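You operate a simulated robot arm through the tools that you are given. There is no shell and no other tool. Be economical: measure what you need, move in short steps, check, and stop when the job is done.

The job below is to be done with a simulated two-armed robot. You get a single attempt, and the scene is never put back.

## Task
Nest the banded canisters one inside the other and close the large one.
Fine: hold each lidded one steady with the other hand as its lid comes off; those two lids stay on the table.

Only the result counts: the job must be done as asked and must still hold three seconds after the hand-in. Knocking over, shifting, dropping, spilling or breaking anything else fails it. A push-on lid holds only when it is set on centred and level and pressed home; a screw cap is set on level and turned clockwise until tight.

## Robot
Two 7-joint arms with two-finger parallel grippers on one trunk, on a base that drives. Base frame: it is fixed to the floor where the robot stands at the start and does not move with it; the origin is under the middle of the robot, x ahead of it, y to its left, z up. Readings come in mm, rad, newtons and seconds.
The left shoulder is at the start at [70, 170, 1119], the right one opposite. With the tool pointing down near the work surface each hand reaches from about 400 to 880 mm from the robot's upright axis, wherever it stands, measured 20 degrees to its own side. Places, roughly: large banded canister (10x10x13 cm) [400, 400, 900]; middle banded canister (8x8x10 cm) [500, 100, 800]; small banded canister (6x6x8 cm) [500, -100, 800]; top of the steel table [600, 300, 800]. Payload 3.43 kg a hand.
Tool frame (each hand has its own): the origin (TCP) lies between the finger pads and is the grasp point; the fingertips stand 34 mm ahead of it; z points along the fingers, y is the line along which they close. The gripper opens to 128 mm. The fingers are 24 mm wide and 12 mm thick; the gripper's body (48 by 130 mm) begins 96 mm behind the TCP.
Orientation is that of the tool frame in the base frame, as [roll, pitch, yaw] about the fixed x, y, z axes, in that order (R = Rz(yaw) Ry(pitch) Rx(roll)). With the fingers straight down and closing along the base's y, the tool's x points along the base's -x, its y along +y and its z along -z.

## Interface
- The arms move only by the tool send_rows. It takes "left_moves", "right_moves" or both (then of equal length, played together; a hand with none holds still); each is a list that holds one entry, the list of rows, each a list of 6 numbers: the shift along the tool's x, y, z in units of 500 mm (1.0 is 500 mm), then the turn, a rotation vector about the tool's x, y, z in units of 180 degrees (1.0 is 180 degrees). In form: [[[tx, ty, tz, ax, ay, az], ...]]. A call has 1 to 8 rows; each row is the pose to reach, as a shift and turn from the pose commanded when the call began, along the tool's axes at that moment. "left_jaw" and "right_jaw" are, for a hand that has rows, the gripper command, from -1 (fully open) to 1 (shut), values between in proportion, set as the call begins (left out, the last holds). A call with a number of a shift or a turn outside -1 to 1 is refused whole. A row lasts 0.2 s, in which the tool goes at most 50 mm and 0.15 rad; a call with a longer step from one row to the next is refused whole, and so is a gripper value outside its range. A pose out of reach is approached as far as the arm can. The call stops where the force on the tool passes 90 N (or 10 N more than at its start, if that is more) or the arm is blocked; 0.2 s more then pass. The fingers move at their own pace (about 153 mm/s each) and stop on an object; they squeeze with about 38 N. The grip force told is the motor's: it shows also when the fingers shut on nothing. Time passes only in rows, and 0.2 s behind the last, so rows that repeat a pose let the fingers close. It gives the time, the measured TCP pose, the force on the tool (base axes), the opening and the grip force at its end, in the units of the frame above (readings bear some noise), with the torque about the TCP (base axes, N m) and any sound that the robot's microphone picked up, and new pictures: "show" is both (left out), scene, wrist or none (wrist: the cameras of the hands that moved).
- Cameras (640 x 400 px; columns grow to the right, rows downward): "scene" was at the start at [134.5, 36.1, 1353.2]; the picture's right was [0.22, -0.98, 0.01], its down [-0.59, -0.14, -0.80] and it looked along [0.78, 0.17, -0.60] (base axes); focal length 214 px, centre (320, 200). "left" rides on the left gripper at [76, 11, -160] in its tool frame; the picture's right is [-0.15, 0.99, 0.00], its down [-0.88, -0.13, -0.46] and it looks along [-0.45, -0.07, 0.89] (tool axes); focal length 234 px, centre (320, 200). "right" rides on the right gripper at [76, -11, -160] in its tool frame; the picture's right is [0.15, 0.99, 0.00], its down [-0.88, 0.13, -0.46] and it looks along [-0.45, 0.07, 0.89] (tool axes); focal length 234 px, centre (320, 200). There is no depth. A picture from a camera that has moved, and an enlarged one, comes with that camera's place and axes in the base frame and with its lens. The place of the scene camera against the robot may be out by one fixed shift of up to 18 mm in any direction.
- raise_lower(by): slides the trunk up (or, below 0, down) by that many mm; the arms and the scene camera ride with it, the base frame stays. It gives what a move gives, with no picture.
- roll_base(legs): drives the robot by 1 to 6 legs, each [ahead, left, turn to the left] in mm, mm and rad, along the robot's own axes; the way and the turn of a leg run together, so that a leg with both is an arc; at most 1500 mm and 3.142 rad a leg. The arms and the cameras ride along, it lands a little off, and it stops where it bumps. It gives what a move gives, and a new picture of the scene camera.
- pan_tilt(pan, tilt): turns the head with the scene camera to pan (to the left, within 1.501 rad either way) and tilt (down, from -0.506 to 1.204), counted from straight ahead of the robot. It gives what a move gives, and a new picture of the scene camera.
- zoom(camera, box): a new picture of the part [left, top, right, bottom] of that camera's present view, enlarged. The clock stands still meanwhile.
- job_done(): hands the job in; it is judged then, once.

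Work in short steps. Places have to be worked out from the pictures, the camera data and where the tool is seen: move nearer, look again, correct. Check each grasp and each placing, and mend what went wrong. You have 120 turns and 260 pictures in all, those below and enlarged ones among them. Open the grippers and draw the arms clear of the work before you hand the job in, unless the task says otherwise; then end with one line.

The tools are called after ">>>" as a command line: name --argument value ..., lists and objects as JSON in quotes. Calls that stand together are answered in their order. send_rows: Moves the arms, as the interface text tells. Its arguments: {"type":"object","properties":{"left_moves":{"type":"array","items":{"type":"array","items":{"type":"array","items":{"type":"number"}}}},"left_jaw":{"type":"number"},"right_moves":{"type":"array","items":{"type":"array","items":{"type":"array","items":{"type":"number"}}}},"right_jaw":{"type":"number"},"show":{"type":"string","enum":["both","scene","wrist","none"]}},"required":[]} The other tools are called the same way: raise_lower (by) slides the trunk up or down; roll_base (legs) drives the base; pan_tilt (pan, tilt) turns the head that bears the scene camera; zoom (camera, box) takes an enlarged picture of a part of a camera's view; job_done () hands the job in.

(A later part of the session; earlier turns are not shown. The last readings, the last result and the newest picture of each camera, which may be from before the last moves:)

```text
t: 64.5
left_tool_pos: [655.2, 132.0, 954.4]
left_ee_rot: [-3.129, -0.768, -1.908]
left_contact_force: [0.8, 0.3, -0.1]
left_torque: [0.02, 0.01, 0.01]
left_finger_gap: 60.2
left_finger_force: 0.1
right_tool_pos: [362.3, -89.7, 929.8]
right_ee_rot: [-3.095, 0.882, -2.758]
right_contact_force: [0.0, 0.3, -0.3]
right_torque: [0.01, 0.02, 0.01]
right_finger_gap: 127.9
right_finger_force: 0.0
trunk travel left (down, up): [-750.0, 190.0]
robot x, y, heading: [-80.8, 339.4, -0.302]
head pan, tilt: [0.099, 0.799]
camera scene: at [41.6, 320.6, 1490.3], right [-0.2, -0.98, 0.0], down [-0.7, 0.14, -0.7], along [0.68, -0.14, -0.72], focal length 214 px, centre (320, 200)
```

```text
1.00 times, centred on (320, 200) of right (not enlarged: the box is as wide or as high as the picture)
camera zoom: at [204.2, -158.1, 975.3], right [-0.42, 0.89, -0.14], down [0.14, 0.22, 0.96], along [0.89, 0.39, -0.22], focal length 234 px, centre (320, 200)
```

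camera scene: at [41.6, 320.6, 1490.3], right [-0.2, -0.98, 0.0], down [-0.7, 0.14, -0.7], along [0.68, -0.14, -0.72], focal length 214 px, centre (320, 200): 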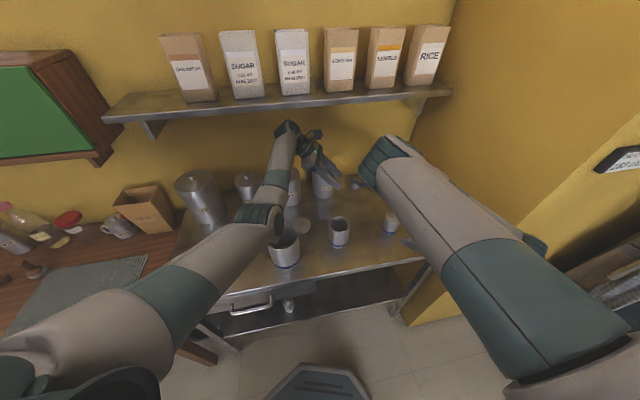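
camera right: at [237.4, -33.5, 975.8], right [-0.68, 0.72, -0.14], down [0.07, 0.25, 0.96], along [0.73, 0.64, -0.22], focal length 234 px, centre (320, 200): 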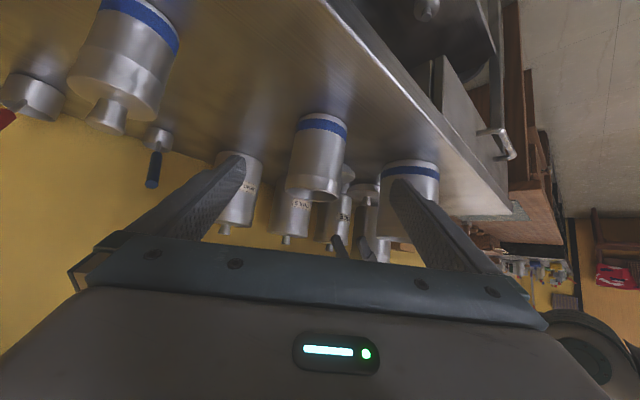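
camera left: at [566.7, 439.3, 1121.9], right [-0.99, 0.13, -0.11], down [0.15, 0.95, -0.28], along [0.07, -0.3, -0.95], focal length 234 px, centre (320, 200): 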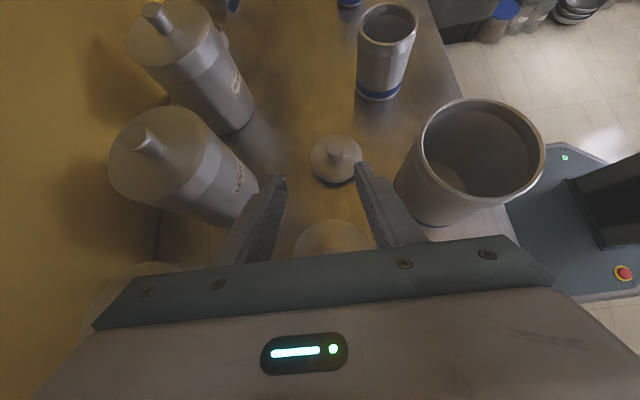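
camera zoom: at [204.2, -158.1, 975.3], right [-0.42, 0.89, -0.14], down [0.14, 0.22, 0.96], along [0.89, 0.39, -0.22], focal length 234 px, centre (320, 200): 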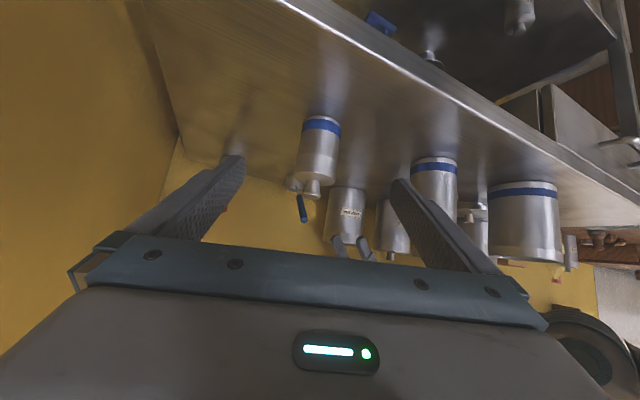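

The left move was refused before the base turned, so the left fingers now hover close to the semolina canister (no contact force). I lift it straight up first, then back away.

>>> send_rows --left_moves '[[[0.05, 0, -0.052, 0, 0, 0], [0.11, 0, -0.114, 0, 0, 0], [0.145, 0, -0.15, 0, 0, 0], [0.11, 0.07, -0.17, 0, 0, 0], [0.09, 0.14, -0.19, 0, 0, 0], [0.075, 0.2, -0.218, 0, 0, 0]]]' --show "both"

>>> zoom --camera "right" --box '[240, 90, 400, 190]'

```text
t: 66.1
left_tool_pos: [541.8, 180.7, 1027.8]
left_ee_rot: [2.986, -0.805, -1.986]
left_contact_force: [-6.1, 0.7, 10.9]
left_torque: [0.61, -1.03, 0.37]
left_finger_gap: 59.8
left_finger_force: 0.0
right_tool_pos: [251.5, -59.6, 950.5]
right_ee_rot: [-3.005, 0.891, -2.95]
right_contact_force: [4.1, 0.7, -2.5]
right_torque: [-0.07, 0.03, -0.13]
right_finger_gap: 127.9
right_finger_force: 0.1
trunk travel left (down, up): [-750.0, 190.0]
robot x, y, heading: [-35.3, 429.9, -0.538]
head pan, tilt: [0.099, 0.799]
stopped in row 6 (left hand): the arm was blocked; the commanded pose is now the measured one
camera scene: at [98.6, 390.1, 1486.7], right [-0.43, -0.9, 0.01], down [-0.66, 0.3, -0.69], along [0.62, -0.3, -0.72], focal length 214 px, centre (320, 200)
camera left: at [579.8, 234.3, 1193.9], right [-0.81, 0.59, 0.0], down [0.55, 0.76, -0.34], along [-0.2, -0.27, -0.94], focal length 234 px, centre (320, 200)
```

scene: 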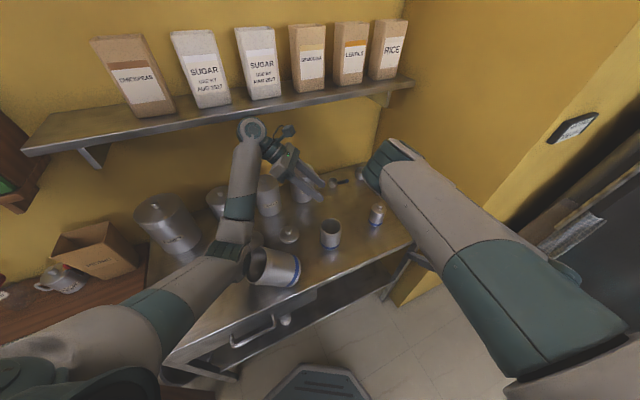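
left: 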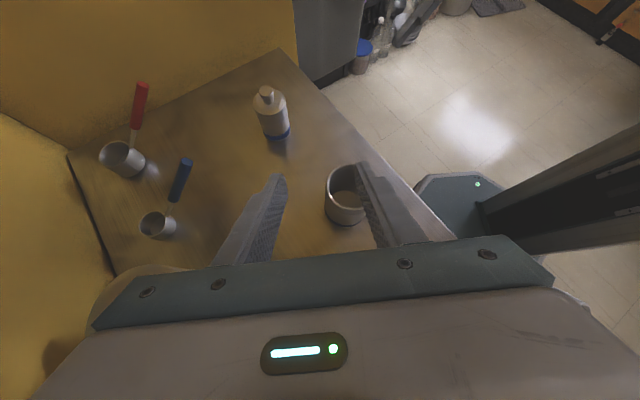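

```text
4.00 times, centred on (320, 140) of right
camera zoom: at [80.9, -82.1, 994.9], right [-0.18, 0.96, -0.2], down [0.18, 0.23, 0.96], along [0.97, 0.13, -0.21], focal length 937 px, centre (320, 440)
```

zoom: 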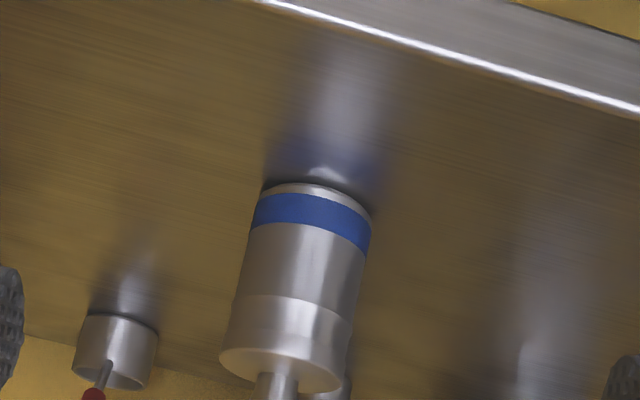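

The base was pushed round: the left forearm seems to press on the large canister. I look closely before moving anything.

>>> zoom --camera "scene" --box '[160, 180, 400, 330]'

```text
2.67 times, centred on (280, 255) of scene
camera zoom: at [98.6, 390.1, 1486.7], right [-0.43, -0.9, 0.01], down [-0.66, 0.3, -0.69], along [0.62, -0.3, -0.72], focal length 572 px, centre (427, 53)
```

zoom: 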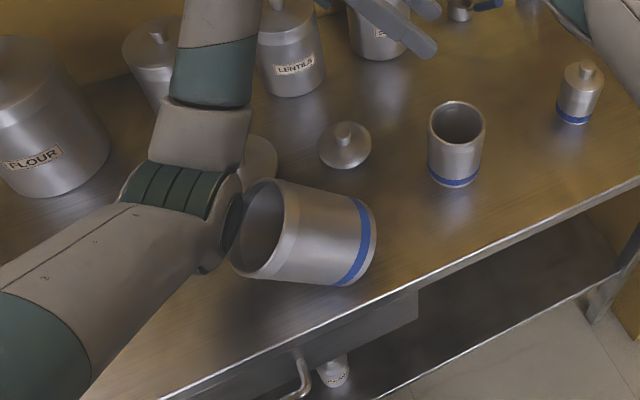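

The large canister has been tipped onto its side by the left elbow, near (435,376). I free the elbow by raising the trunk straight up, then look again.

>>> raise_lower --by 80

>>> zoom --camera "scene" --box '[160, 160, 400, 310]'

```text
t: 67.3
left_tool_pos: [557.9, 183.4, 1119.1]
left_ee_rot: [2.999, -0.772, -1.933]
left_contact_force: [-16.7, 7.7, -17.1]
left_torque: [-1.72, 0.19, 1.72]
left_finger_gap: 60.1
left_finger_force: 0.1
right_tool_pos: [279.4, -76.3, 1030.2]
right_ee_rot: [-3.039, 0.915, -2.894]
right_contact_force: [0.8, -0.2, -0.6]
right_torque: [0.01, 0.01, 0.01]
right_finger_gap: 128.0
right_finger_force: 0.0
trunk travel left (down, up): [-830.0, 110.0]
robot x, y, heading: [-52.9, 408.2, -0.477]
head pan, tilt: [0.099, 0.799]
```

```text
2.67 times, centred on (280, 235) of scene
camera zoom: at [67.2, 365.3, 1570.2], right [-0.37, -0.93, 0.0], down [-0.67, 0.26, -0.7], along [0.65, -0.26, -0.72], focal length 572 px, centre (427, 107)
```

zoom: 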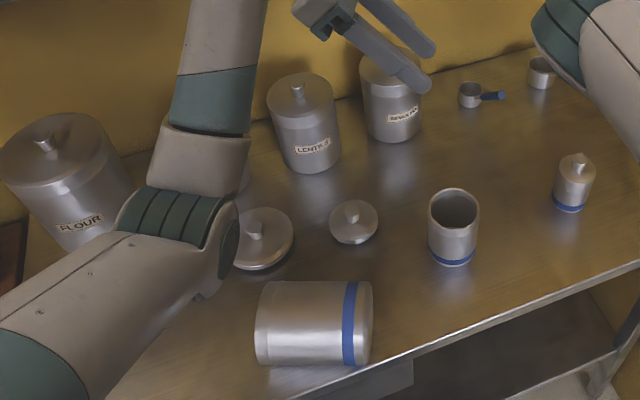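

The large canister now lies free on its side near the front edge. I check the full scene and whether things have settled.

>>> pan_tilt --pan 0.1 --tilt 0.85

```text
t: 67.9
left_tool_pos: [557.4, 181.6, 1119.8]
left_ee_rot: [3.004, -0.773, -1.937]
left_contact_force: [-11.0, 4.5, -11.0]
left_torque: [-1.09, 0.09, 1.14]
left_finger_gap: 60.2
left_finger_force: 0.0
right_tool_pos: [278.8, -77.7, 1030.0]
right_ee_rot: [-3.038, 0.914, -2.893]
right_contact_force: [0.0, -0.5, -0.1]
right_torque: [-0.03, -0.04, -0.01]
right_finger_gap: 128.0
right_finger_force: 0.1
trunk travel left (down, up): [-830.0, 110.0]
robot x, y, heading: [-50.9, 410.3, -0.479]
head pan, tilt: [0.099, 0.85]
camera scene: at [64.7, 365.7, 1566.4], right [-0.37, -0.93, 0.0], down [-0.7, 0.28, -0.66], along [0.61, -0.24, -0.75], focal length 214 px, centre (320, 200)
```

scene: 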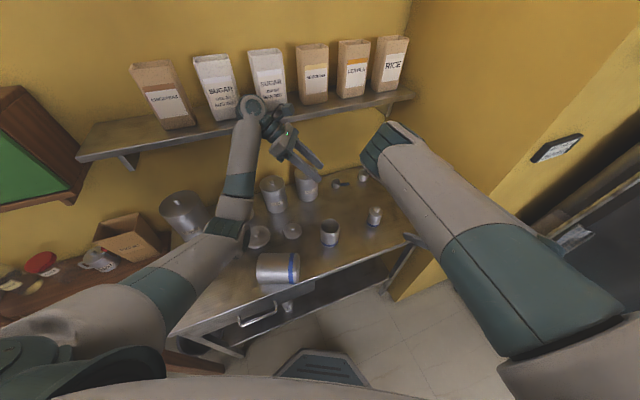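

The left wrist is touching the shelf edge (it pushes back −x, −z). I draw the left hand straight back from the shelf.

>>> send_rows --left_moves '[[[0.009, 0.078, 0.048, 0, 0, 0], [0.03, 0.149, 0.078, 0, 0, 0]]]' --show "scene"

```text
t: 68.5
left_tool_pos: [471.1, 181.7, 1110.9]
left_ee_rot: [3.004, -0.771, -1.938]
left_contact_force: [-0.2, 0.0, 0.7]
left_torque: [0.02, 0.0, 0.03]
left_finger_gap: 60.1
left_finger_force: 0.1
right_tool_pos: [278.5, -78.3, 1029.8]
right_ee_rot: [-3.04, 0.914, -2.896]
right_contact_force: [-0.4, 0.5, -0.1]
right_torque: [0.01, 0.0, -0.02]
right_finger_gap: 128.0
right_finger_force: 0.1
trunk travel left (down, up): [-830.0, 110.0]
robot x, y, heading: [-49.2, 408.5, -0.477]
head pan, tilt: [0.099, 0.85]
camera scene: at [63.9, 364.6, 1566.5], right [-0.37, -0.93, 0.0], down [-0.7, 0.28, -0.66], along [0.61, -0.24, -0.75], focal length 214 px, centre (320, 200)
```

scene: 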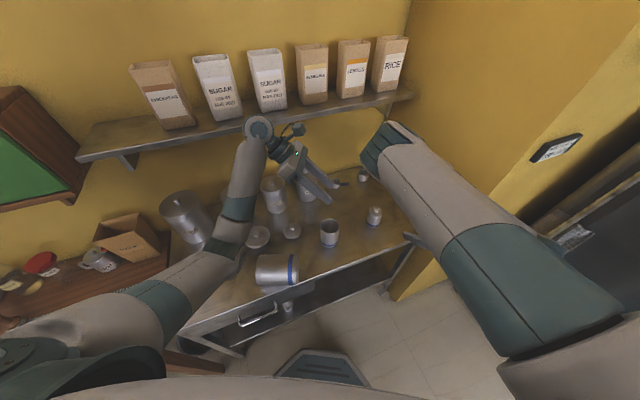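

The left hand is free. The large canister lies with its mouth toward the left (about (.37,.93)); I back the base off 120 mm and then look from the left wrist camera to plan standing it up.

>>> roll_base --legs '[[-130, 0, 0]]'

>>> zoom --camera "left" --box '[0, 0, 640, 400]'

```text
t: 69.8
left_tool_pos: [358.1, 241.1, 1108.8]
left_ee_rot: [2.997, -0.771, -1.934]
left_contact_force: [-0.1, -0.5, -0.3]
left_torque: [0.02, 0.02, -0.03]
left_finger_gap: 60.0
left_finger_force: 0.1
right_tool_pos: [166.0, -19.3, 1027.7]
right_ee_rot: [-3.042, 0.911, -2.896]
right_contact_force: [0.3, 0.4, 0.4]
right_torque: [-0.05, -0.01, -0.02]
right_finger_gap: 127.8
right_finger_force: 0.2
trunk travel left (down, up): [-830.0, 110.0]
robot x, y, heading: [-170.5, 466.5, -0.473]
head pan, tilt: [0.099, 0.85]
camera scene: at [-48.7, 423.9, 1566.0], right [-0.37, -0.93, 0.0], down [-0.7, 0.28, -0.66], along [0.61, -0.24, -0.75], focal length 214 px, centre (320, 200)
```

scene: 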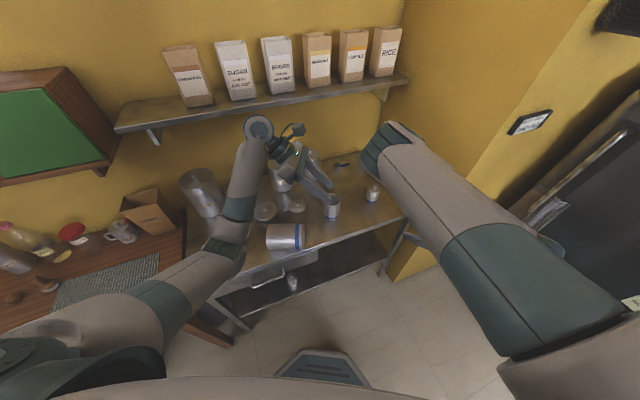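

```text
1.00 times, centred on (320, 200) of left (not enlarged: the box is as wide or as high as the picture)
camera zoom: at [388.9, 292.4, 1276.3], right [-0.84, 0.54, 0.0], down [0.51, 0.8, -0.3], along [-0.16, -0.26, -0.95], focal length 234 px, centre (320, 200)
```

zoom: 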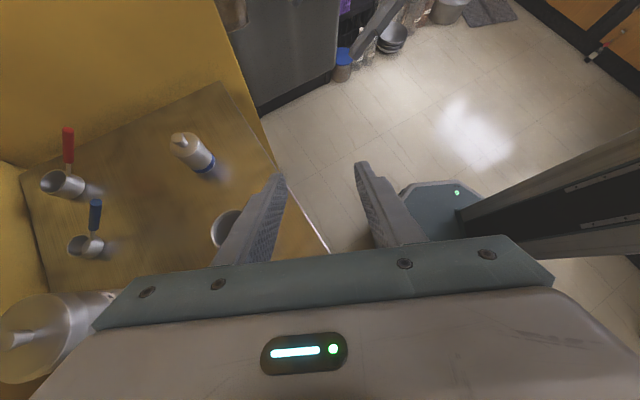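

I enlarge the lying canister to measure its axis and position.

>>> zoom --camera "scene" --box '[220, 180, 380, 280]'

```text
4.00 times, centred on (300, 230) of scene
camera zoom: at [-48.7, 423.9, 1566.0], right [-0.37, -0.93, 0.0], down [-0.7, 0.28, -0.66], along [0.61, -0.24, -0.75], focal length 858 px, centre (400, 80)
```

zoom: 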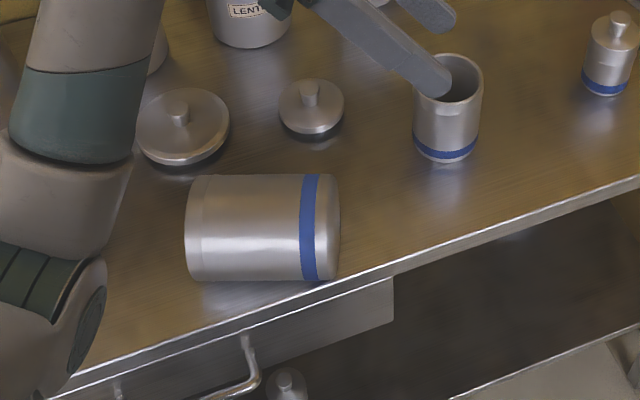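

The axis direction is about (.37,.93), matching the left hand's present yaw. I stage the left hand to the left of the mouth for a closer look, levelling its roll.

>>> send_rows --left_moves '[[[-0.0786, 0.0046, -0.0417, 0.0058, 0.004, 0], [-0.157, 0.009, -0.0835, 0.0115, 0.008, 0], [-0.236, 0.014, -0.125, 0.017, 0.012, 0], [-0.3145, 0.0185, -0.167, 0.023, 0.016, 0], [-0.393, 0.023, -0.209, 0.029, 0.02, 0], [-0.472, 0.028, -0.2505, 0.0345, 0.024, 0], [-0.55, 0.0325, -0.292, 0.04, 0.028, 0], [-0.629, 0.037, -0.334, 0.046, 0.032, 0]]]' --left_jaw -1 --show "both"

```text
t: 71.6
left_tool_pos: [484.3, 562.8, 1011.6]
left_ee_rot: [3.137, -0.872, -1.926]
left_contact_force: [0.2, 0.1, 0.5]
left_torque: [0.0, -0.01, -0.03]
left_finger_gap: 127.9
left_finger_force: 0.1
right_tool_pos: [163.5, -17.4, 1029.6]
right_ee_rot: [-3.038, 0.913, -2.892]
right_contact_force: [-0.3, 0.0, 0.6]
right_torque: [0.03, 0.02, -0.03]
right_finger_gap: 127.9
right_finger_force: 0.1
trunk travel left (down, up): [-830.0, 110.0]
robot x, y, heading: [-165.3, 472.3, -0.469]
head pan, tilt: [0.099, 0.85]
camera scene: at [-50.4, 426.5, 1566.3], right [-0.37, -0.93, 0.0], down [-0.7, 0.28, -0.66], along [0.61, -0.24, -0.75], focal length 214 px, centre (320, 200)
camera left: at [501.0, 636.6, 1172.2], right [-0.89, 0.44, -0.11], down [0.44, 0.81, -0.38], along [-0.08, -0.39, -0.92], focal length 234 px, centre (320, 200)
```

scene: 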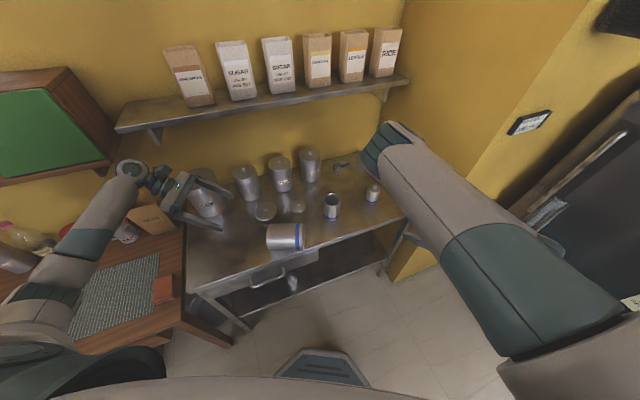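
left: 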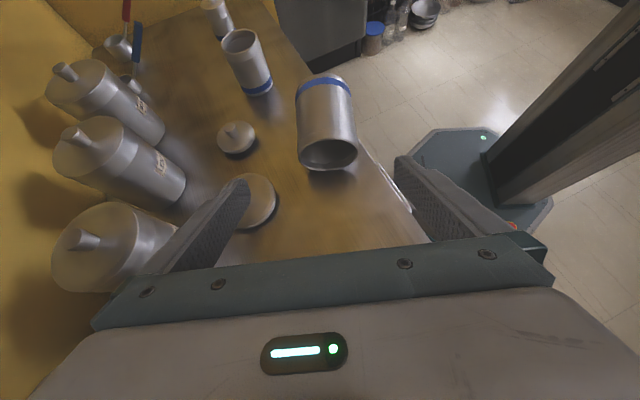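

From the wrist view the canister's axis passes (405,386) along (.42,.91), top at 900. I approach along the finger axis with fingers straddling it, stopping 95 mm short to check.

>>> send_rows --left_moves '[[[0.001, 0.01, 0.07, -0.006, 0, 0.005], [0.001, 0.0256, 0.15, -0.012, 0, 0.01], [0.001, 0.0256, 0.23, -0.018, 0, 0.0152], [0.001, 0.0256, 0.31, -0.018, 0, 0.0152]]]' --show "both"

```text
t: 72.6
left_tool_pos: [430.9, 453.3, 910.2]
left_ee_rot: [3.138, -0.87, -2.0]
left_contact_force: [-0.3, 0.2, -0.4]
left_torque: [0.01, -0.03, 0.04]
left_finger_gap: 127.9
left_finger_force: 0.1
right_tool_pos: [164.1, -18.8, 1029.1]
right_ee_rot: [-3.041, 0.913, -2.895]
right_contact_force: [-0.5, -0.1, 1.0]
right_torque: [0.03, 0.02, 0.01]
right_finger_gap: 128.1
right_finger_force: 0.1
trunk travel left (down, up): [-830.0, 110.0]
robot x, y, heading: [-164.1, 467.8, -0.474]
head pan, tilt: [0.099, 0.85]
camera scene: at [-50.1, 424.0, 1566.2], right [-0.37, -0.93, 0.0], down [-0.7, 0.28, -0.66], along [0.61, -0.24, -0.75], focal length 214 px, centre (320, 200)
camera left: at [452.2, 526.3, 1072.0], right [-0.86, 0.5, -0.11], down [0.5, 0.78, -0.38], along [-0.11, -0.38, -0.92], focal length 234 px, centre (320, 200)
```

scene: 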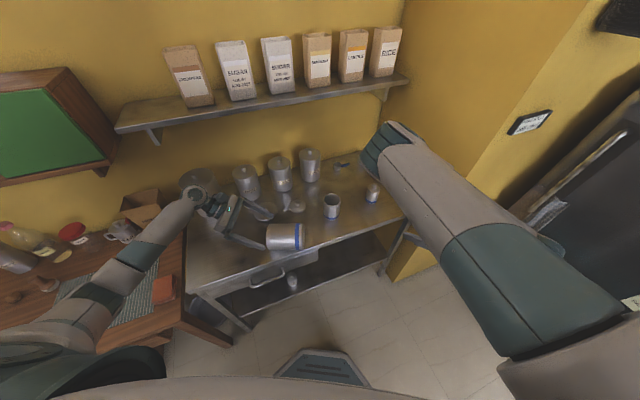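
left: 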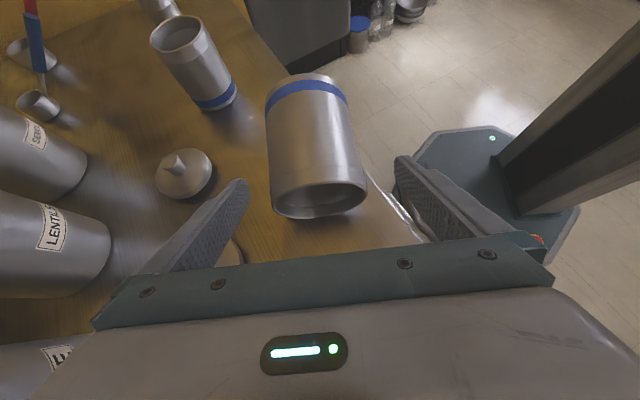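

The canister is 5–6 mm off the finger centre; I shift for that, advance 75 mm, then close.

>>> send_rows --left_moves '[[[0, -0.012, 0.05, 0, 0, 0], [0, -0.012, 0.1, 0, 0, 0], [0, -0.012, 0.15, 0, 0, 0]]]' --show "wrist"

>>> send_rows --left_moves '[[[0, 0, 0, 0, 0, 0], [0, 0, 0, 0, 0, 0]]]' --left_jaw 1 --show "wrist"

```text
t: 73.4
left_tool_pos: [411.4, 399.9, 862.6]
left_ee_rot: [3.135, -0.871, -1.999]
left_contact_force: [0.1, 0.9, 0.4]
left_torque: [-0.01, -0.02, 0.0]
left_finger_gap: 127.8
left_finger_force: 0.0
right_tool_pos: [163.8, -18.1, 1028.2]
right_ee_rot: [-3.039, 0.914, -2.894]
right_contact_force: [-0.2, -1.3, -0.1]
right_torque: [-0.02, -0.03, 0.0]
right_finger_gap: 128.0
right_finger_force: 0.0
trunk travel left (down, up): [-830.0, 110.0]
robot x, y, heading: [-166.2, 468.3, -0.479]
head pan, tilt: [0.099, 0.85]
camera left: at [432.1, 471.9, 1023.6], right [-0.86, 0.5, -0.11], down [0.5, 0.78, -0.38], along [-0.11, -0.38, -0.92], focal length 234 px, centre (320, 200)
```

left: 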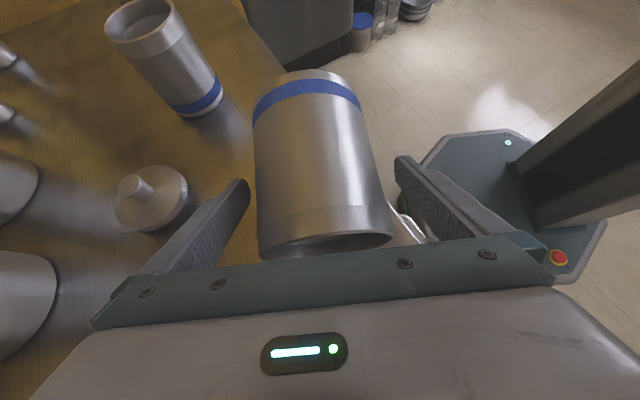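

```text
t: 74.0
left_tool_pos: [411.1, 398.8, 861.9]
left_ee_rot: [3.135, -0.87, -1.999]
left_contact_force: [0.2, -0.3, -0.4]
left_torque: [-0.01, -0.02, 0.04]
left_finger_gap: 92.1
left_finger_force: 37.7
right_tool_pos: [164.5, -18.0, 1029.3]
right_ee_rot: [-3.04, 0.913, -2.895]
right_contact_force: [0.0, -1.1, 0.0]
right_torque: [-0.01, 0.0, -0.01]
right_finger_gap: 127.8
right_finger_force: 0.0
trunk travel left (down, up): [-830.0, 110.0]
robot x, y, heading: [-167.7, 469.1, -0.481]
head pan, tilt: [0.099, 0.85]
camera left: at [432.4, 472.0, 1023.5], right [-0.86, 0.5, -0.11], down [0.5, 0.78, -0.38], along [-0.11, -0.38, -0.92], focal length 234 px, centre (320, 200)
```

left: 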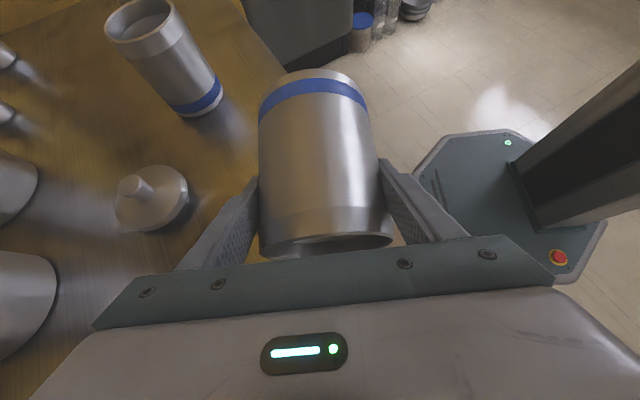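

Gripped at 92 mm. I lift it 110 mm straight up and check.

>>> send_rows --left_moves '[[[0.05, 0, -0.042, 0, 0, 0], [0.11, 0, -0.0925, 0, 0, 0], [0.168, 0, -0.1415, 0, 0, 0]]]' --show "both"

```text
t: 74.8
left_tool_pos: [412.3, 398.7, 971.8]
left_ee_rot: [3.131, -0.871, -1.997]
left_contact_force: [0.2, -0.1, -3.7]
left_torque: [0.05, -0.04, -0.05]
left_finger_gap: 92.2
left_finger_force: 38.4
right_tool_pos: [163.6, -18.3, 1028.7]
right_ee_rot: [-3.041, 0.913, -2.895]
right_contact_force: [0.4, -0.3, -0.3]
right_torque: [-0.02, 0.02, 0.01]
right_finger_gap: 128.0
right_finger_force: 0.0
trunk travel left (down, up): [-830.0, 110.0]
robot x, y, heading: [-165.7, 467.3, -0.478]
head pan, tilt: [0.099, 0.85]
camera scene: at [-50.2, 424.7, 1566.1], right [-0.37, -0.93, 0.0], down [-0.7, 0.28, -0.66], along [0.61, -0.24, -0.75], focal length 214 px, centre (320, 200)
camera left: at [433.2, 472.0, 1134.0], right [-0.86, 0.5, -0.11], down [0.5, 0.78, -0.38], along [-0.11, -0.38, -0.92], focal length 234 px, centre (320, 200)
```

scene: 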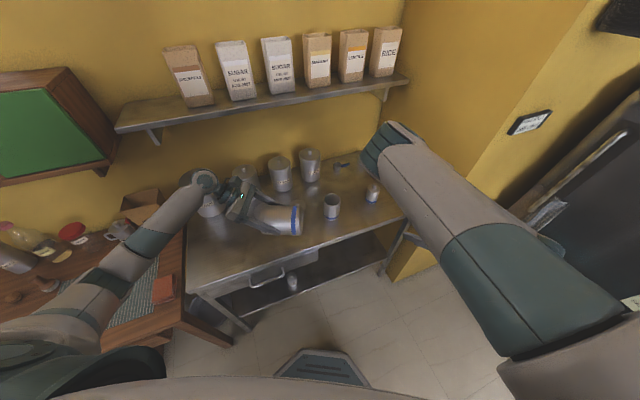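
left: 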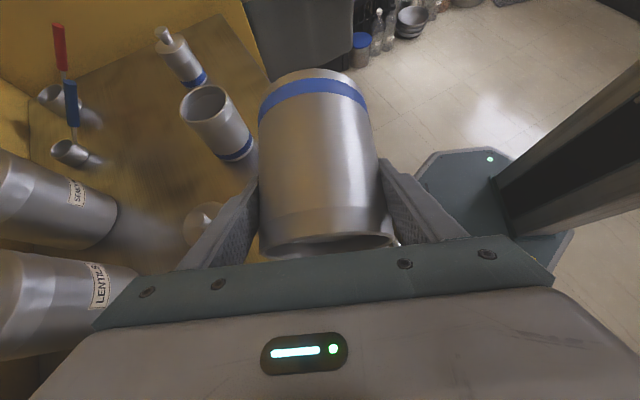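

Held firmly. I rotate the hand about its closing axis to turn the canister upright (first 66°).

>>> send_rows --left_moves '[[[0, 0, 0, 0, -0.046, 0], [0, 0, 0, 0, -0.092, 0], [0, 0, 0, 0, -0.138, 0], [0, 0, 0, 0, -0.184, 0], [0, 0, 0, 0, -0.23, 0], [0, 0, 0, 0, -0.276, 0], [0, 0, 0, 0, -0.322, 0], [0, 0, 0, 0, -0.368, 0]]]' --show "both"

```text
t: 76.6
left_tool_pos: [410.9, 399.1, 973.1]
left_ee_rot: [3.136, 0.286, -2.004]
left_contact_force: [0.1, 0.1, -2.1]
left_torque: [0.01, -0.02, 0.01]
left_finger_gap: 92.1
left_finger_force: 37.9
right_tool_pos: [165.5, -19.1, 1028.5]
right_ee_rot: [-3.042, 0.912, -2.896]
right_contact_force: [0.1, -0.9, -0.3]
right_torque: [0.01, 0.0, 0.02]
right_finger_gap: 127.6
right_finger_force: 0.0
trunk travel left (down, up): [-830.0, 110.0]
robot x, y, heading: [-167.1, 468.5, -0.471]
head pan, tilt: [0.099, 0.85]
camera scene: at [-49.9, 423.3, 1566.1], right [-0.37, -0.93, 0.0], down [-0.7, 0.28, -0.66], along [0.61, -0.24, -0.75], focal length 214 px, centre (320, 200)
camera left: at [352.3, 297.4, 1104.7], right [-0.84, 0.54, 0.05], down [0.42, 0.59, 0.69], along [0.34, 0.6, -0.73], focal length 234 px, centre (320, 200)
```

scene: 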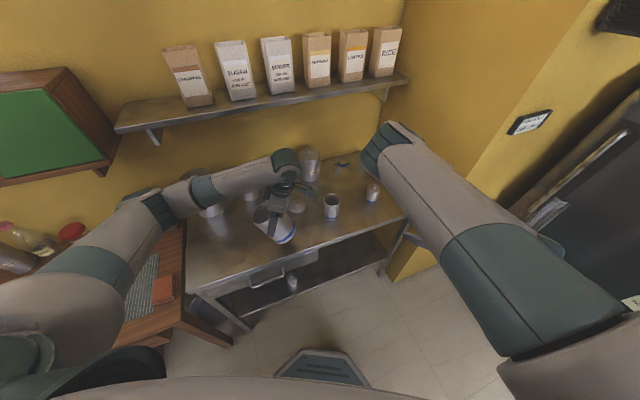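
left: 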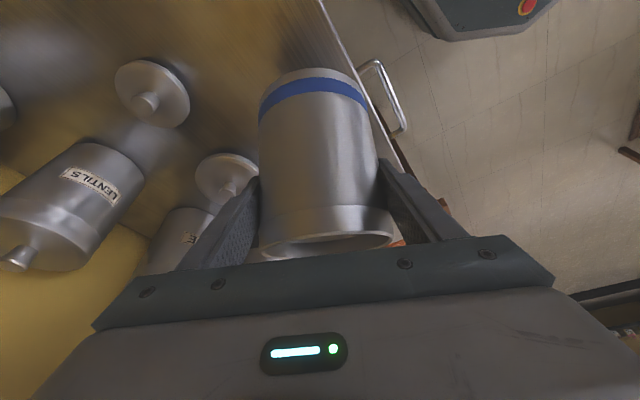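

The arm is comfortable. I finish the rotation (24° more) and bring it over (445,385), partly lowered.

>>> send_rows --left_moves '[[[0.013, -0.018, 0.017, 0, -0.044, 0], [0.026, -0.037, 0.034, 0, -0.088, 0], [0.051, -0.073, 0.068, 0, -0.132, 0]]]' --show "both"

>>> zoom --camera "scene" --box '[200, 140, 400, 265]'

```text
t: 77.4
left_tool_pos: [439.2, 370.1, 933.9]
left_ee_rot: [3.137, 0.7, -2.008]
left_contact_force: [0.2, -0.3, -2.4]
left_torque: [-0.02, 0.01, 0.0]
left_finger_gap: 92.2
left_finger_force: 37.7
right_tool_pos: [163.7, -19.0, 1027.0]
right_ee_rot: [-3.04, 0.912, -2.896]
right_contact_force: [-0.2, -0.1, -0.2]
right_torque: [-0.01, 0.02, 0.0]
right_finger_gap: 128.0
right_finger_force: 0.1
trunk travel left (down, up): [-830.0, 110.0]
robot x, y, heading: [-165.2, 468.7, -0.474]
head pan, tilt: [0.099, 0.85]
camera scene: at [-49.7, 422.9, 1566.1], right [-0.37, -0.93, 0.0], down [-0.7, 0.28, -0.66], along [0.61, -0.24, -0.75], focal length 214 px, centre (320, 200)
camera left: at [361.7, 229.9, 1007.4], right [-0.85, 0.52, 0.1], down [0.28, 0.29, 0.92], along [0.44, 0.81, -0.39], focal length 234 px, centre (320, 200)
```

scene: 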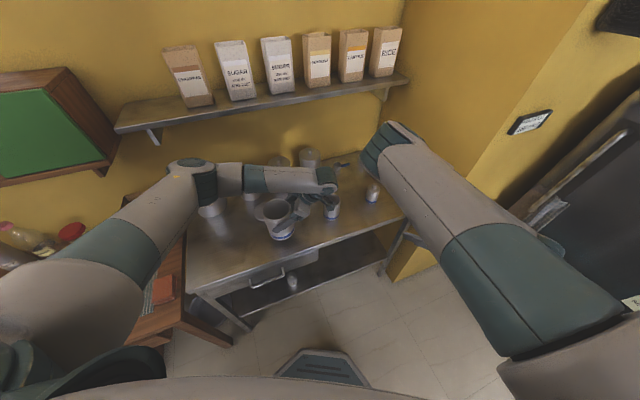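
left: 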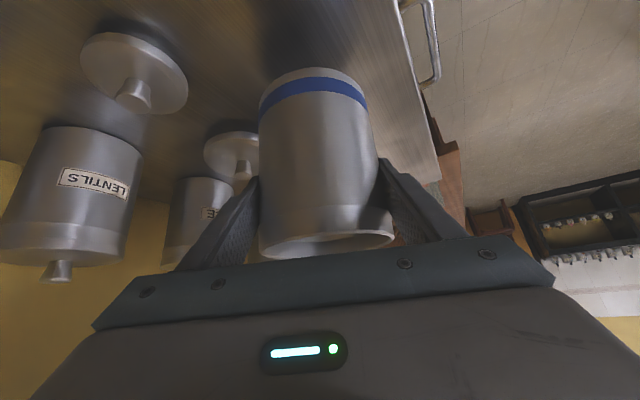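

```text
3.20 times, centred on (300, 202) of scene
camera zoom: at [-49.7, 422.9, 1566.1], right [-0.37, -0.93, 0.0], down [-0.7, 0.28, -0.66], along [0.61, -0.24, -0.75], focal length 686 px, centre (384, 192)
```

zoom: 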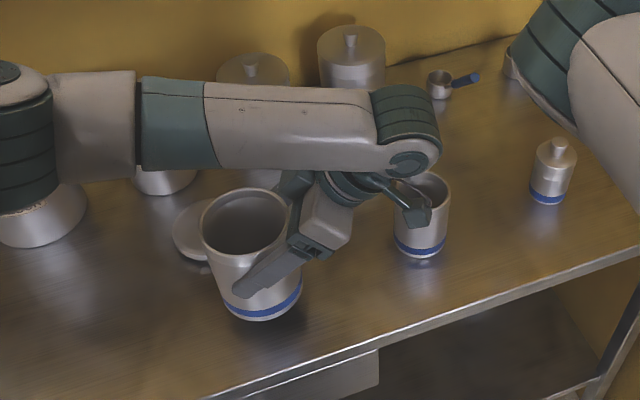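

The large canister is upright in the hand. I lower it 35 mm, then feel for the table in small steps.

>>> send_rows --left_moves '[[[0.0225, 0, 0.0268, 0, 0, 0], [0.04, 0, 0.0475, 0, 0, 0]]]' --show "none"

>>> send_rows --left_moves '[[[0.0052, 0, 0.0061, 0, 0, 0]]]' --show "none"

>>> send_rows --left_moves '[[[0.0052, 0, 0.0061, 0, 0, 0]]]' --show "none"

>>> send_rows --left_moves '[[[0.0052, 0, 0.0061, 0, 0, 0]]]' --show "wrist"

```text
t: 78.0
left_tool_pos: [438.8, 369.9, 903.0]
left_ee_rot: [3.137, 0.699, -2.006]
left_contact_force: [0.5, 0.9, -3.2]
left_torque: [-0.03, -0.01, 0.0]
left_finger_gap: 92.0
left_finger_force: 37.6
right_tool_pos: [163.6, -18.7, 1028.7]
right_ee_rot: [-3.04, 0.912, -2.896]
right_contact_force: [1.0, -0.9, 0.1]
right_torque: [0.0, -0.01, 0.01]
right_finger_gap: 128.0
right_finger_force: 0.0
trunk travel left (down, up): [-830.0, 110.0]
robot x, y, heading: [-163.1, 467.4, -0.479]
head pan, tilt: [0.099, 0.85]
```

```text
t: 78.4
left_tool_pos: [438.3, 370.5, 897.7]
left_ee_rot: [3.136, 0.699, -2.007]
left_contact_force: [0.2, 0.0, -2.6]
left_torque: [-0.04, 0.06, 0.0]
left_finger_gap: 91.9
left_finger_force: 38.3
right_tool_pos: [164.5, -18.7, 1027.6]
right_ee_rot: [-3.041, 0.912, -2.895]
right_contact_force: [0.5, -0.8, -0.2]
right_torque: [0.01, 0.02, 0.01]
right_finger_gap: 128.0
right_finger_force: 0.0
trunk travel left (down, up): [-830.0, 110.0]
robot x, y, heading: [-167.2, 469.5, -0.476]
head pan, tilt: [0.099, 0.85]
```

```text
t: 78.8
left_tool_pos: [438.2, 371.9, 894.5]
left_ee_rot: [3.138, 0.698, -2.008]
left_contact_force: [-0.2, -0.4, -2.7]
left_torque: [-0.03, 0.04, -0.01]
left_finger_gap: 91.9
left_finger_force: 37.8
right_tool_pos: [163.9, -18.6, 1028.3]
right_ee_rot: [-3.04, 0.912, -2.895]
right_contact_force: [-0.4, 0.2, -0.3]
right_torque: [-0.01, 0.01, 0.02]
right_finger_gap: 128.2
right_finger_force: 0.1
trunk travel left (down, up): [-830.0, 110.0]
robot x, y, heading: [-167.3, 470.0, -0.474]
head pan, tilt: [0.099, 0.85]
```

```text
t: 79.2
left_tool_pos: [437.9, 370.1, 894.2]
left_ee_rot: [-3.14, 0.702, -2.002]
left_contact_force: [0.1, -0.4, 19.1]
left_torque: [1.06, -0.4, 0.01]
left_finger_gap: 92.1
left_finger_force: 37.6
right_tool_pos: [161.3, -17.7, 1029.9]
right_ee_rot: [-3.038, 0.915, -2.894]
right_contact_force: [0.4, 0.7, 0.3]
right_torque: [0.0, -0.01, 0.03]
right_finger_gap: 128.0
right_finger_force: 0.1
trunk travel left (down, up): [-830.0, 110.0]
robot x, y, heading: [-168.0, 467.5, -0.477]
head pan, tilt: [0.099, 0.85]
camera left: at [359.7, 230.9, 966.9], right [-0.85, 0.52, 0.09], down [0.28, 0.29, 0.92], along [0.45, 0.81, -0.39], focal length 234 px, centre (320, 200)
```

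left: 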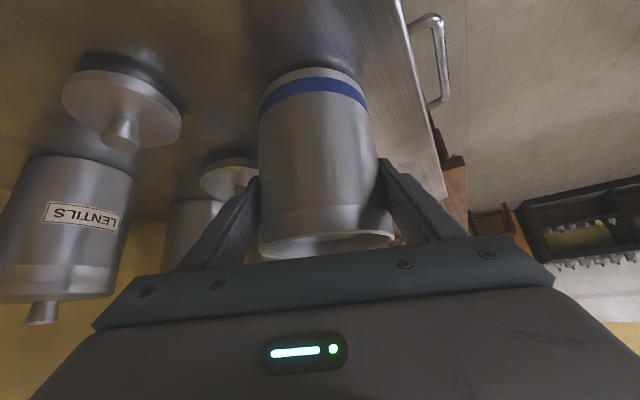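

Touchdown. I open fully and retreat along the finger axis.

>>> send_rows --left_moves '[[[0, 0, 0, 0, 0, 0], [0, 0, 0, 0, 0, 0], [0, 0, -0.06, 0, 0, 0], [0, 0, -0.14, 0, 0, 0], [0, 0, -0.23, 0, 0, 0], [0, 0, -0.32, 0, 0, 0]]]' --left_jaw -1 --show "both"

```text
t: 80.6
left_tool_pos: [392.7, 276.8, 1013.4]
left_ee_rot: [3.137, 0.702, -2.006]
left_contact_force: [-1.2, -0.2, 0.4]
left_torque: [0.04, 0.0, 0.0]
left_finger_gap: 128.0
left_finger_force: 0.1
right_tool_pos: [162.9, -19.6, 1028.1]
right_ee_rot: [-3.042, 0.915, -2.896]
right_contact_force: [0.5, -0.3, -0.2]
right_torque: [0.01, -0.05, -0.01]
right_finger_gap: 128.0
right_finger_force: 0.2
trunk travel left (down, up): [-830.0, 110.0]
robot x, y, heading: [-168.7, 467.6, -0.474]
head pan, tilt: [0.099, 0.85]
camera scene: at [-51.7, 423.0, 1566.2], right [-0.37, -0.93, 0.0], down [-0.7, 0.28, -0.66], along [0.61, -0.24, -0.75], focal length 214 px, centre (320, 200)
camera left: at [315.3, 136.9, 1086.4], right [-0.85, 0.52, 0.1], down [0.28, 0.29, 0.92], along [0.44, 0.81, -0.39], focal length 234 px, centre (320, 200)
```

scene: 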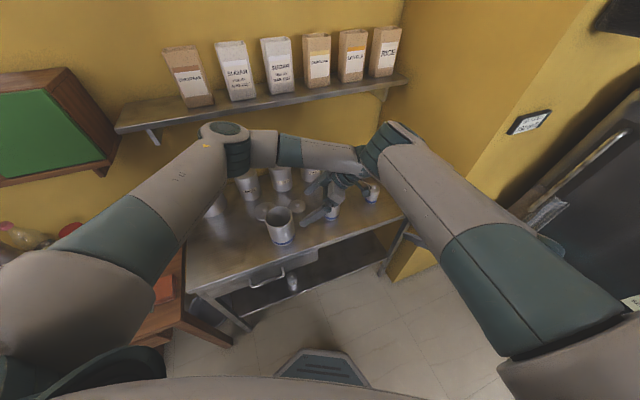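
left: 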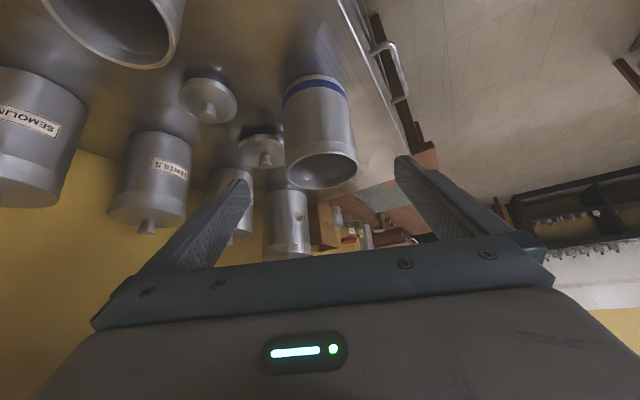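

The large canister stands upright again. I raise the left hand and turn it to point straight down for the nesting work.

>>> send_rows --left_moves '[[[-0.008, -0.0065, -0.025, 0.0141, 0.022, 0.0384], [-0.016, -0.013, -0.05, 0.0282, 0.0441, 0.0768], [-0.024, -0.02, -0.075, 0.0423, 0.0662, 0.1153], [-0.032, -0.026, -0.1, 0.0564, 0.0882, 0.1537], [-0.041, -0.0325, -0.124, 0.0704, 0.1103, 0.192], [-0.049, -0.039, -0.149, 0.0845, 0.1323, 0.2305], [-0.057, -0.0455, -0.174, 0.0986, 0.1544, 0.269], [-0.065, -0.052, -0.199, 0.1127, 0.1764, 0.3074]]]' --show "none"

>>> send_rows --left_moves '[[[0, 0, 0, 0.0141, 0.0221, 0.0384]]]' --show "both"

```text
t: 82.4
left_tool_pos: [402.3, 229.9, 1108.3]
left_ee_rot: [3.104, 0.068, -3.023]
left_contact_force: [-0.5, 0.1, -0.2]
left_torque: [-0.01, -0.02, 0.03]
left_finger_gap: 128.1
left_finger_force: 0.0
right_tool_pos: [165.2, -18.9, 1028.5]
right_ee_rot: [-3.04, 0.913, -2.894]
right_contact_force: [-0.1, 0.4, 0.1]
right_torque: [0.0, -0.02, -0.03]
right_finger_gap: 128.1
right_finger_force: 0.0
trunk travel left (down, up): [-830.0, 110.0]
robot x, y, heading: [-169.7, 467.4, -0.476]
head pan, tilt: [0.099, 0.85]
```

```text
t: 82.8
left_tool_pos: [402.9, 231.2, 1109.3]
left_ee_rot: [-3.14, -0.005, -3.141]
left_contact_force: [0.0, -0.1, 0.1]
left_torque: [0.0, 0.04, 0.0]
left_finger_gap: 128.0
left_finger_force: 0.1
right_tool_pos: [164.7, -18.3, 1028.6]
right_ee_rot: [-3.042, 0.911, -2.893]
right_contact_force: [0.7, 0.1, -0.1]
right_torque: [-0.01, 0.0, -0.03]
right_finger_gap: 128.2
right_finger_force: 0.1
trunk travel left (down, up): [-830.0, 110.0]
robot x, y, heading: [-164.2, 464.9, -0.472]
head pan, tilt: [0.099, 0.85]
camera scene: at [-49.7, 425.6, 1566.2], right [-0.37, -0.93, 0.0], down [-0.7, 0.28, -0.66], along [0.61, -0.24, -0.75], focal length 214 px, centre (320, 200)
camera left: at [328.2, 244.0, 1269.5], right [0.15, 0.99, 0.0], down [0.88, -0.13, 0.45], along [0.45, -0.07, -0.89], focal length 234 px, centre (320, 200)
```

scene: 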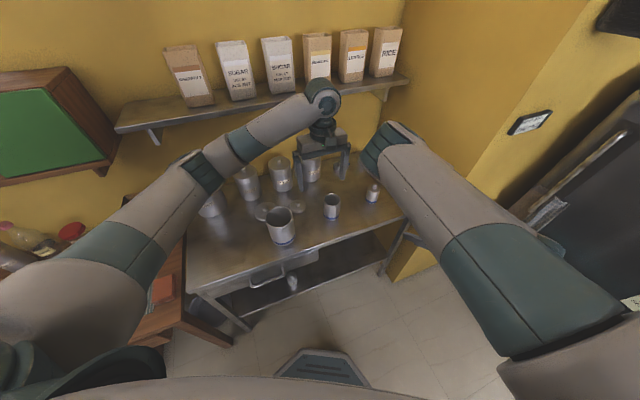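
left: 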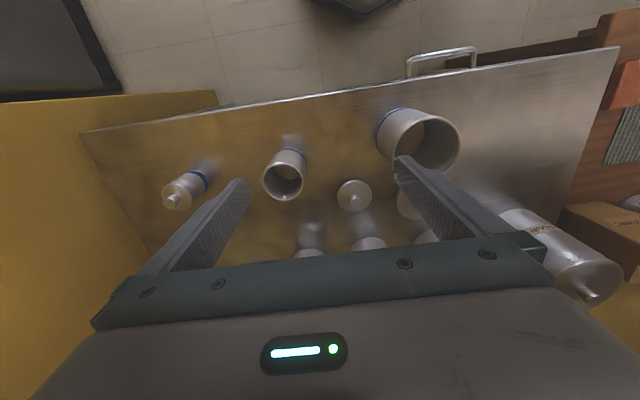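

A clean view. I enlarge it to measure all the pieces.

>>> zoom --camera "left" --box '[150, 90, 470, 290]'

```text
2.00 times, centred on (310, 190) of left
camera zoom: at [328.2, 244.0, 1269.5], right [0.15, 0.99, 0.0], down [0.88, -0.13, 0.45], along [0.45, -0.07, -0.89], focal length 468 px, centre (340, 220)
```

zoom: 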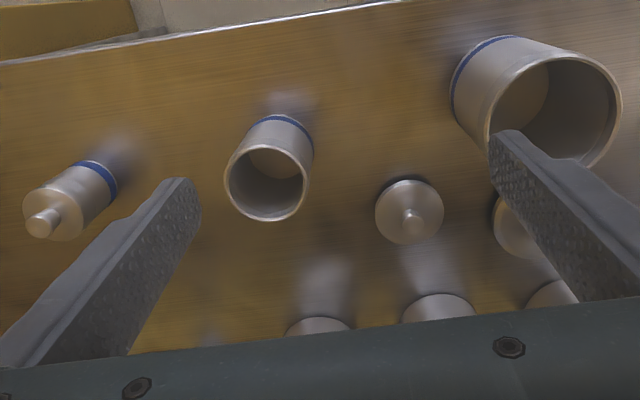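

Middle mouth centre is (475,153), large (434.5,385), small (479,-54). I bring the left hand above the middle canister with the fingers nearly closed to grip it from inside.

>>> send_rows --left_moves '[[[-0.036, -0.039, 0.04, 0, 0, 0], [-0.072, -0.078, 0.09, 0, 0, 0], [-0.108, -0.117, 0.14, 0, 0, 0], [-0.144, -0.156, 0.2, 0, 0, 0], [-0.144, -0.156, 0.27, 0, 0, 0]]]' --left_jaw 0.6875 --show "both"

>>> zoom --camera "left" --box '[220, 100, 420, 225]'

```text
t: 84.0
left_tool_pos: [475.0, 152.7, 973.5]
left_ee_rot: [-3.139, -0.006, -3.14]
left_contact_force: [0.3, -0.2, 0.1]
left_torque: [-0.04, -0.01, 0.02]
left_finger_gap: 19.8
left_finger_force: 0.1
right_tool_pos: [164.5, -17.9, 1029.6]
right_ee_rot: [-3.041, 0.913, -2.897]
right_contact_force: [-0.1, 0.4, -0.5]
right_torque: [0.01, 0.0, -0.02]
right_finger_gap: 128.1
right_finger_force: 0.0
trunk travel left (down, up): [-830.0, 110.0]
robot x, y, heading: [-169.2, 468.5, -0.476]
head pan, tilt: [0.099, 0.85]
camera scene: at [-49.8, 425.3, 1566.3], right [-0.37, -0.93, 0.0], down [-0.7, 0.28, -0.66], along [0.61, -0.24, -0.75], focal length 214 px, centre (320, 200)
camera left: at [400.2, 165.6, 1134.2], right [0.14, 0.99, 0.0], down [0.88, -0.13, 0.45], along [0.45, -0.07, -0.89], focal length 234 px, centre (320, 200)
```

scene: 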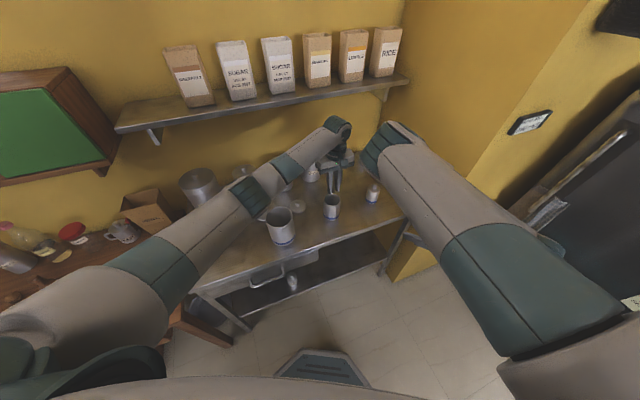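
left: 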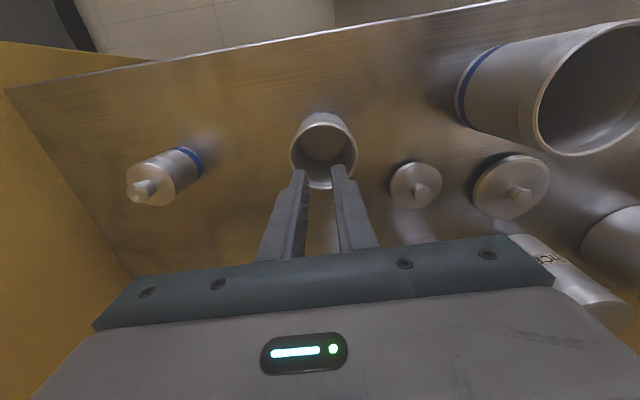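

```text
3.20 times, centred on (320, 162) of left
camera zoom: at [400.2, 165.6, 1134.2], right [0.14, 0.99, 0.0], down [0.88, -0.13, 0.45], along [0.45, -0.07, -0.89], focal length 749 px, centre (320, 320)
```

zoom: 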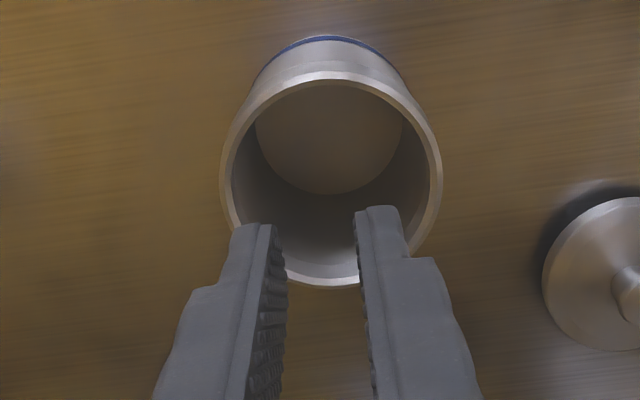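

The mouth is centred within 3 mm. I correct and lower the fingers about 45 mm into it, then open to grip from inside.

>>> send_rows --left_moves '[[[0.005, 0.006, 0.05, 0, 0, 0], [0.005, 0.006, 0.12, 0, 0, 0], [0.005, 0.006, 0.19, 0, 0, 0]]]' --show "none"

>>> send_rows --left_moves '[[[0, 0, 0, 0, 0, 0], [0, 0, 0, 0, 0, 0]]]' --left_jaw -1 --show "wrist"

```text
t: 84.8
left_tool_pos: [472.9, 152.6, 888.9]
left_ee_rot: [-3.13, 0.009, -3.141]
left_contact_force: [9.6, 0.2, 38.5]
left_torque: [-1.02, -0.37, 0.21]
left_finger_gap: 20.2
left_finger_force: 0.3
right_tool_pos: [159.7, -16.1, 1032.8]
right_ee_rot: [-3.036, 0.918, -2.891]
right_contact_force: [-1.0, 0.2, 0.8]
right_torque: [-0.02, 0.0, 0.0]
right_finger_gap: 128.1
right_finger_force: 0.1
trunk travel left (down, up): [-830.0, 110.0]
robot x, y, heading: [-164.2, 469.1, -0.482]
head pan, tilt: [0.099, 0.85]
```

```text
t: 85.4
left_tool_pos: [473.0, 152.8, 888.9]
left_ee_rot: [-3.131, 0.007, -3.14]
left_contact_force: [6.9, 0.8, 55.7]
left_torque: [-1.58, -0.48, 0.2]
left_finger_gap: 25.6
left_finger_force: 0.0
right_tool_pos: [159.2, -14.6, 1032.3]
right_ee_rot: [-3.034, 0.917, -2.89]
right_contact_force: [0.3, -0.4, 0.0]
right_torque: [0.0, 0.03, 0.0]
right_finger_gap: 127.9
right_finger_force: 0.0
trunk travel left (down, up): [-830.0, 110.0]
robot x, y, heading: [-165.6, 468.0, -0.475]
head pan, tilt: [0.099, 0.85]
camera left: at [394.9, 167.8, 1047.9], right [0.15, 0.99, -0.01], down [0.88, -0.12, 0.46], along [0.46, -0.08, -0.89], focal length 234 px, centre (320, 200)
```

left: 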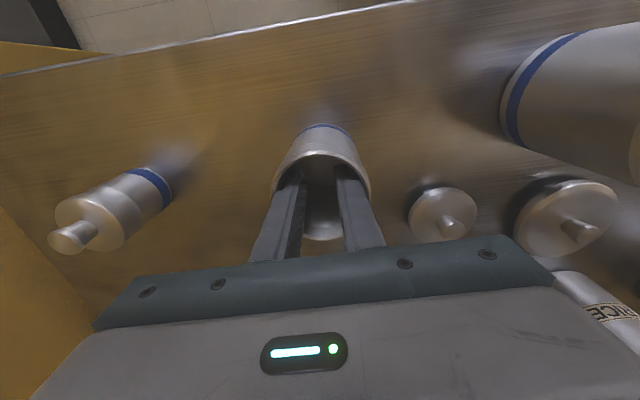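

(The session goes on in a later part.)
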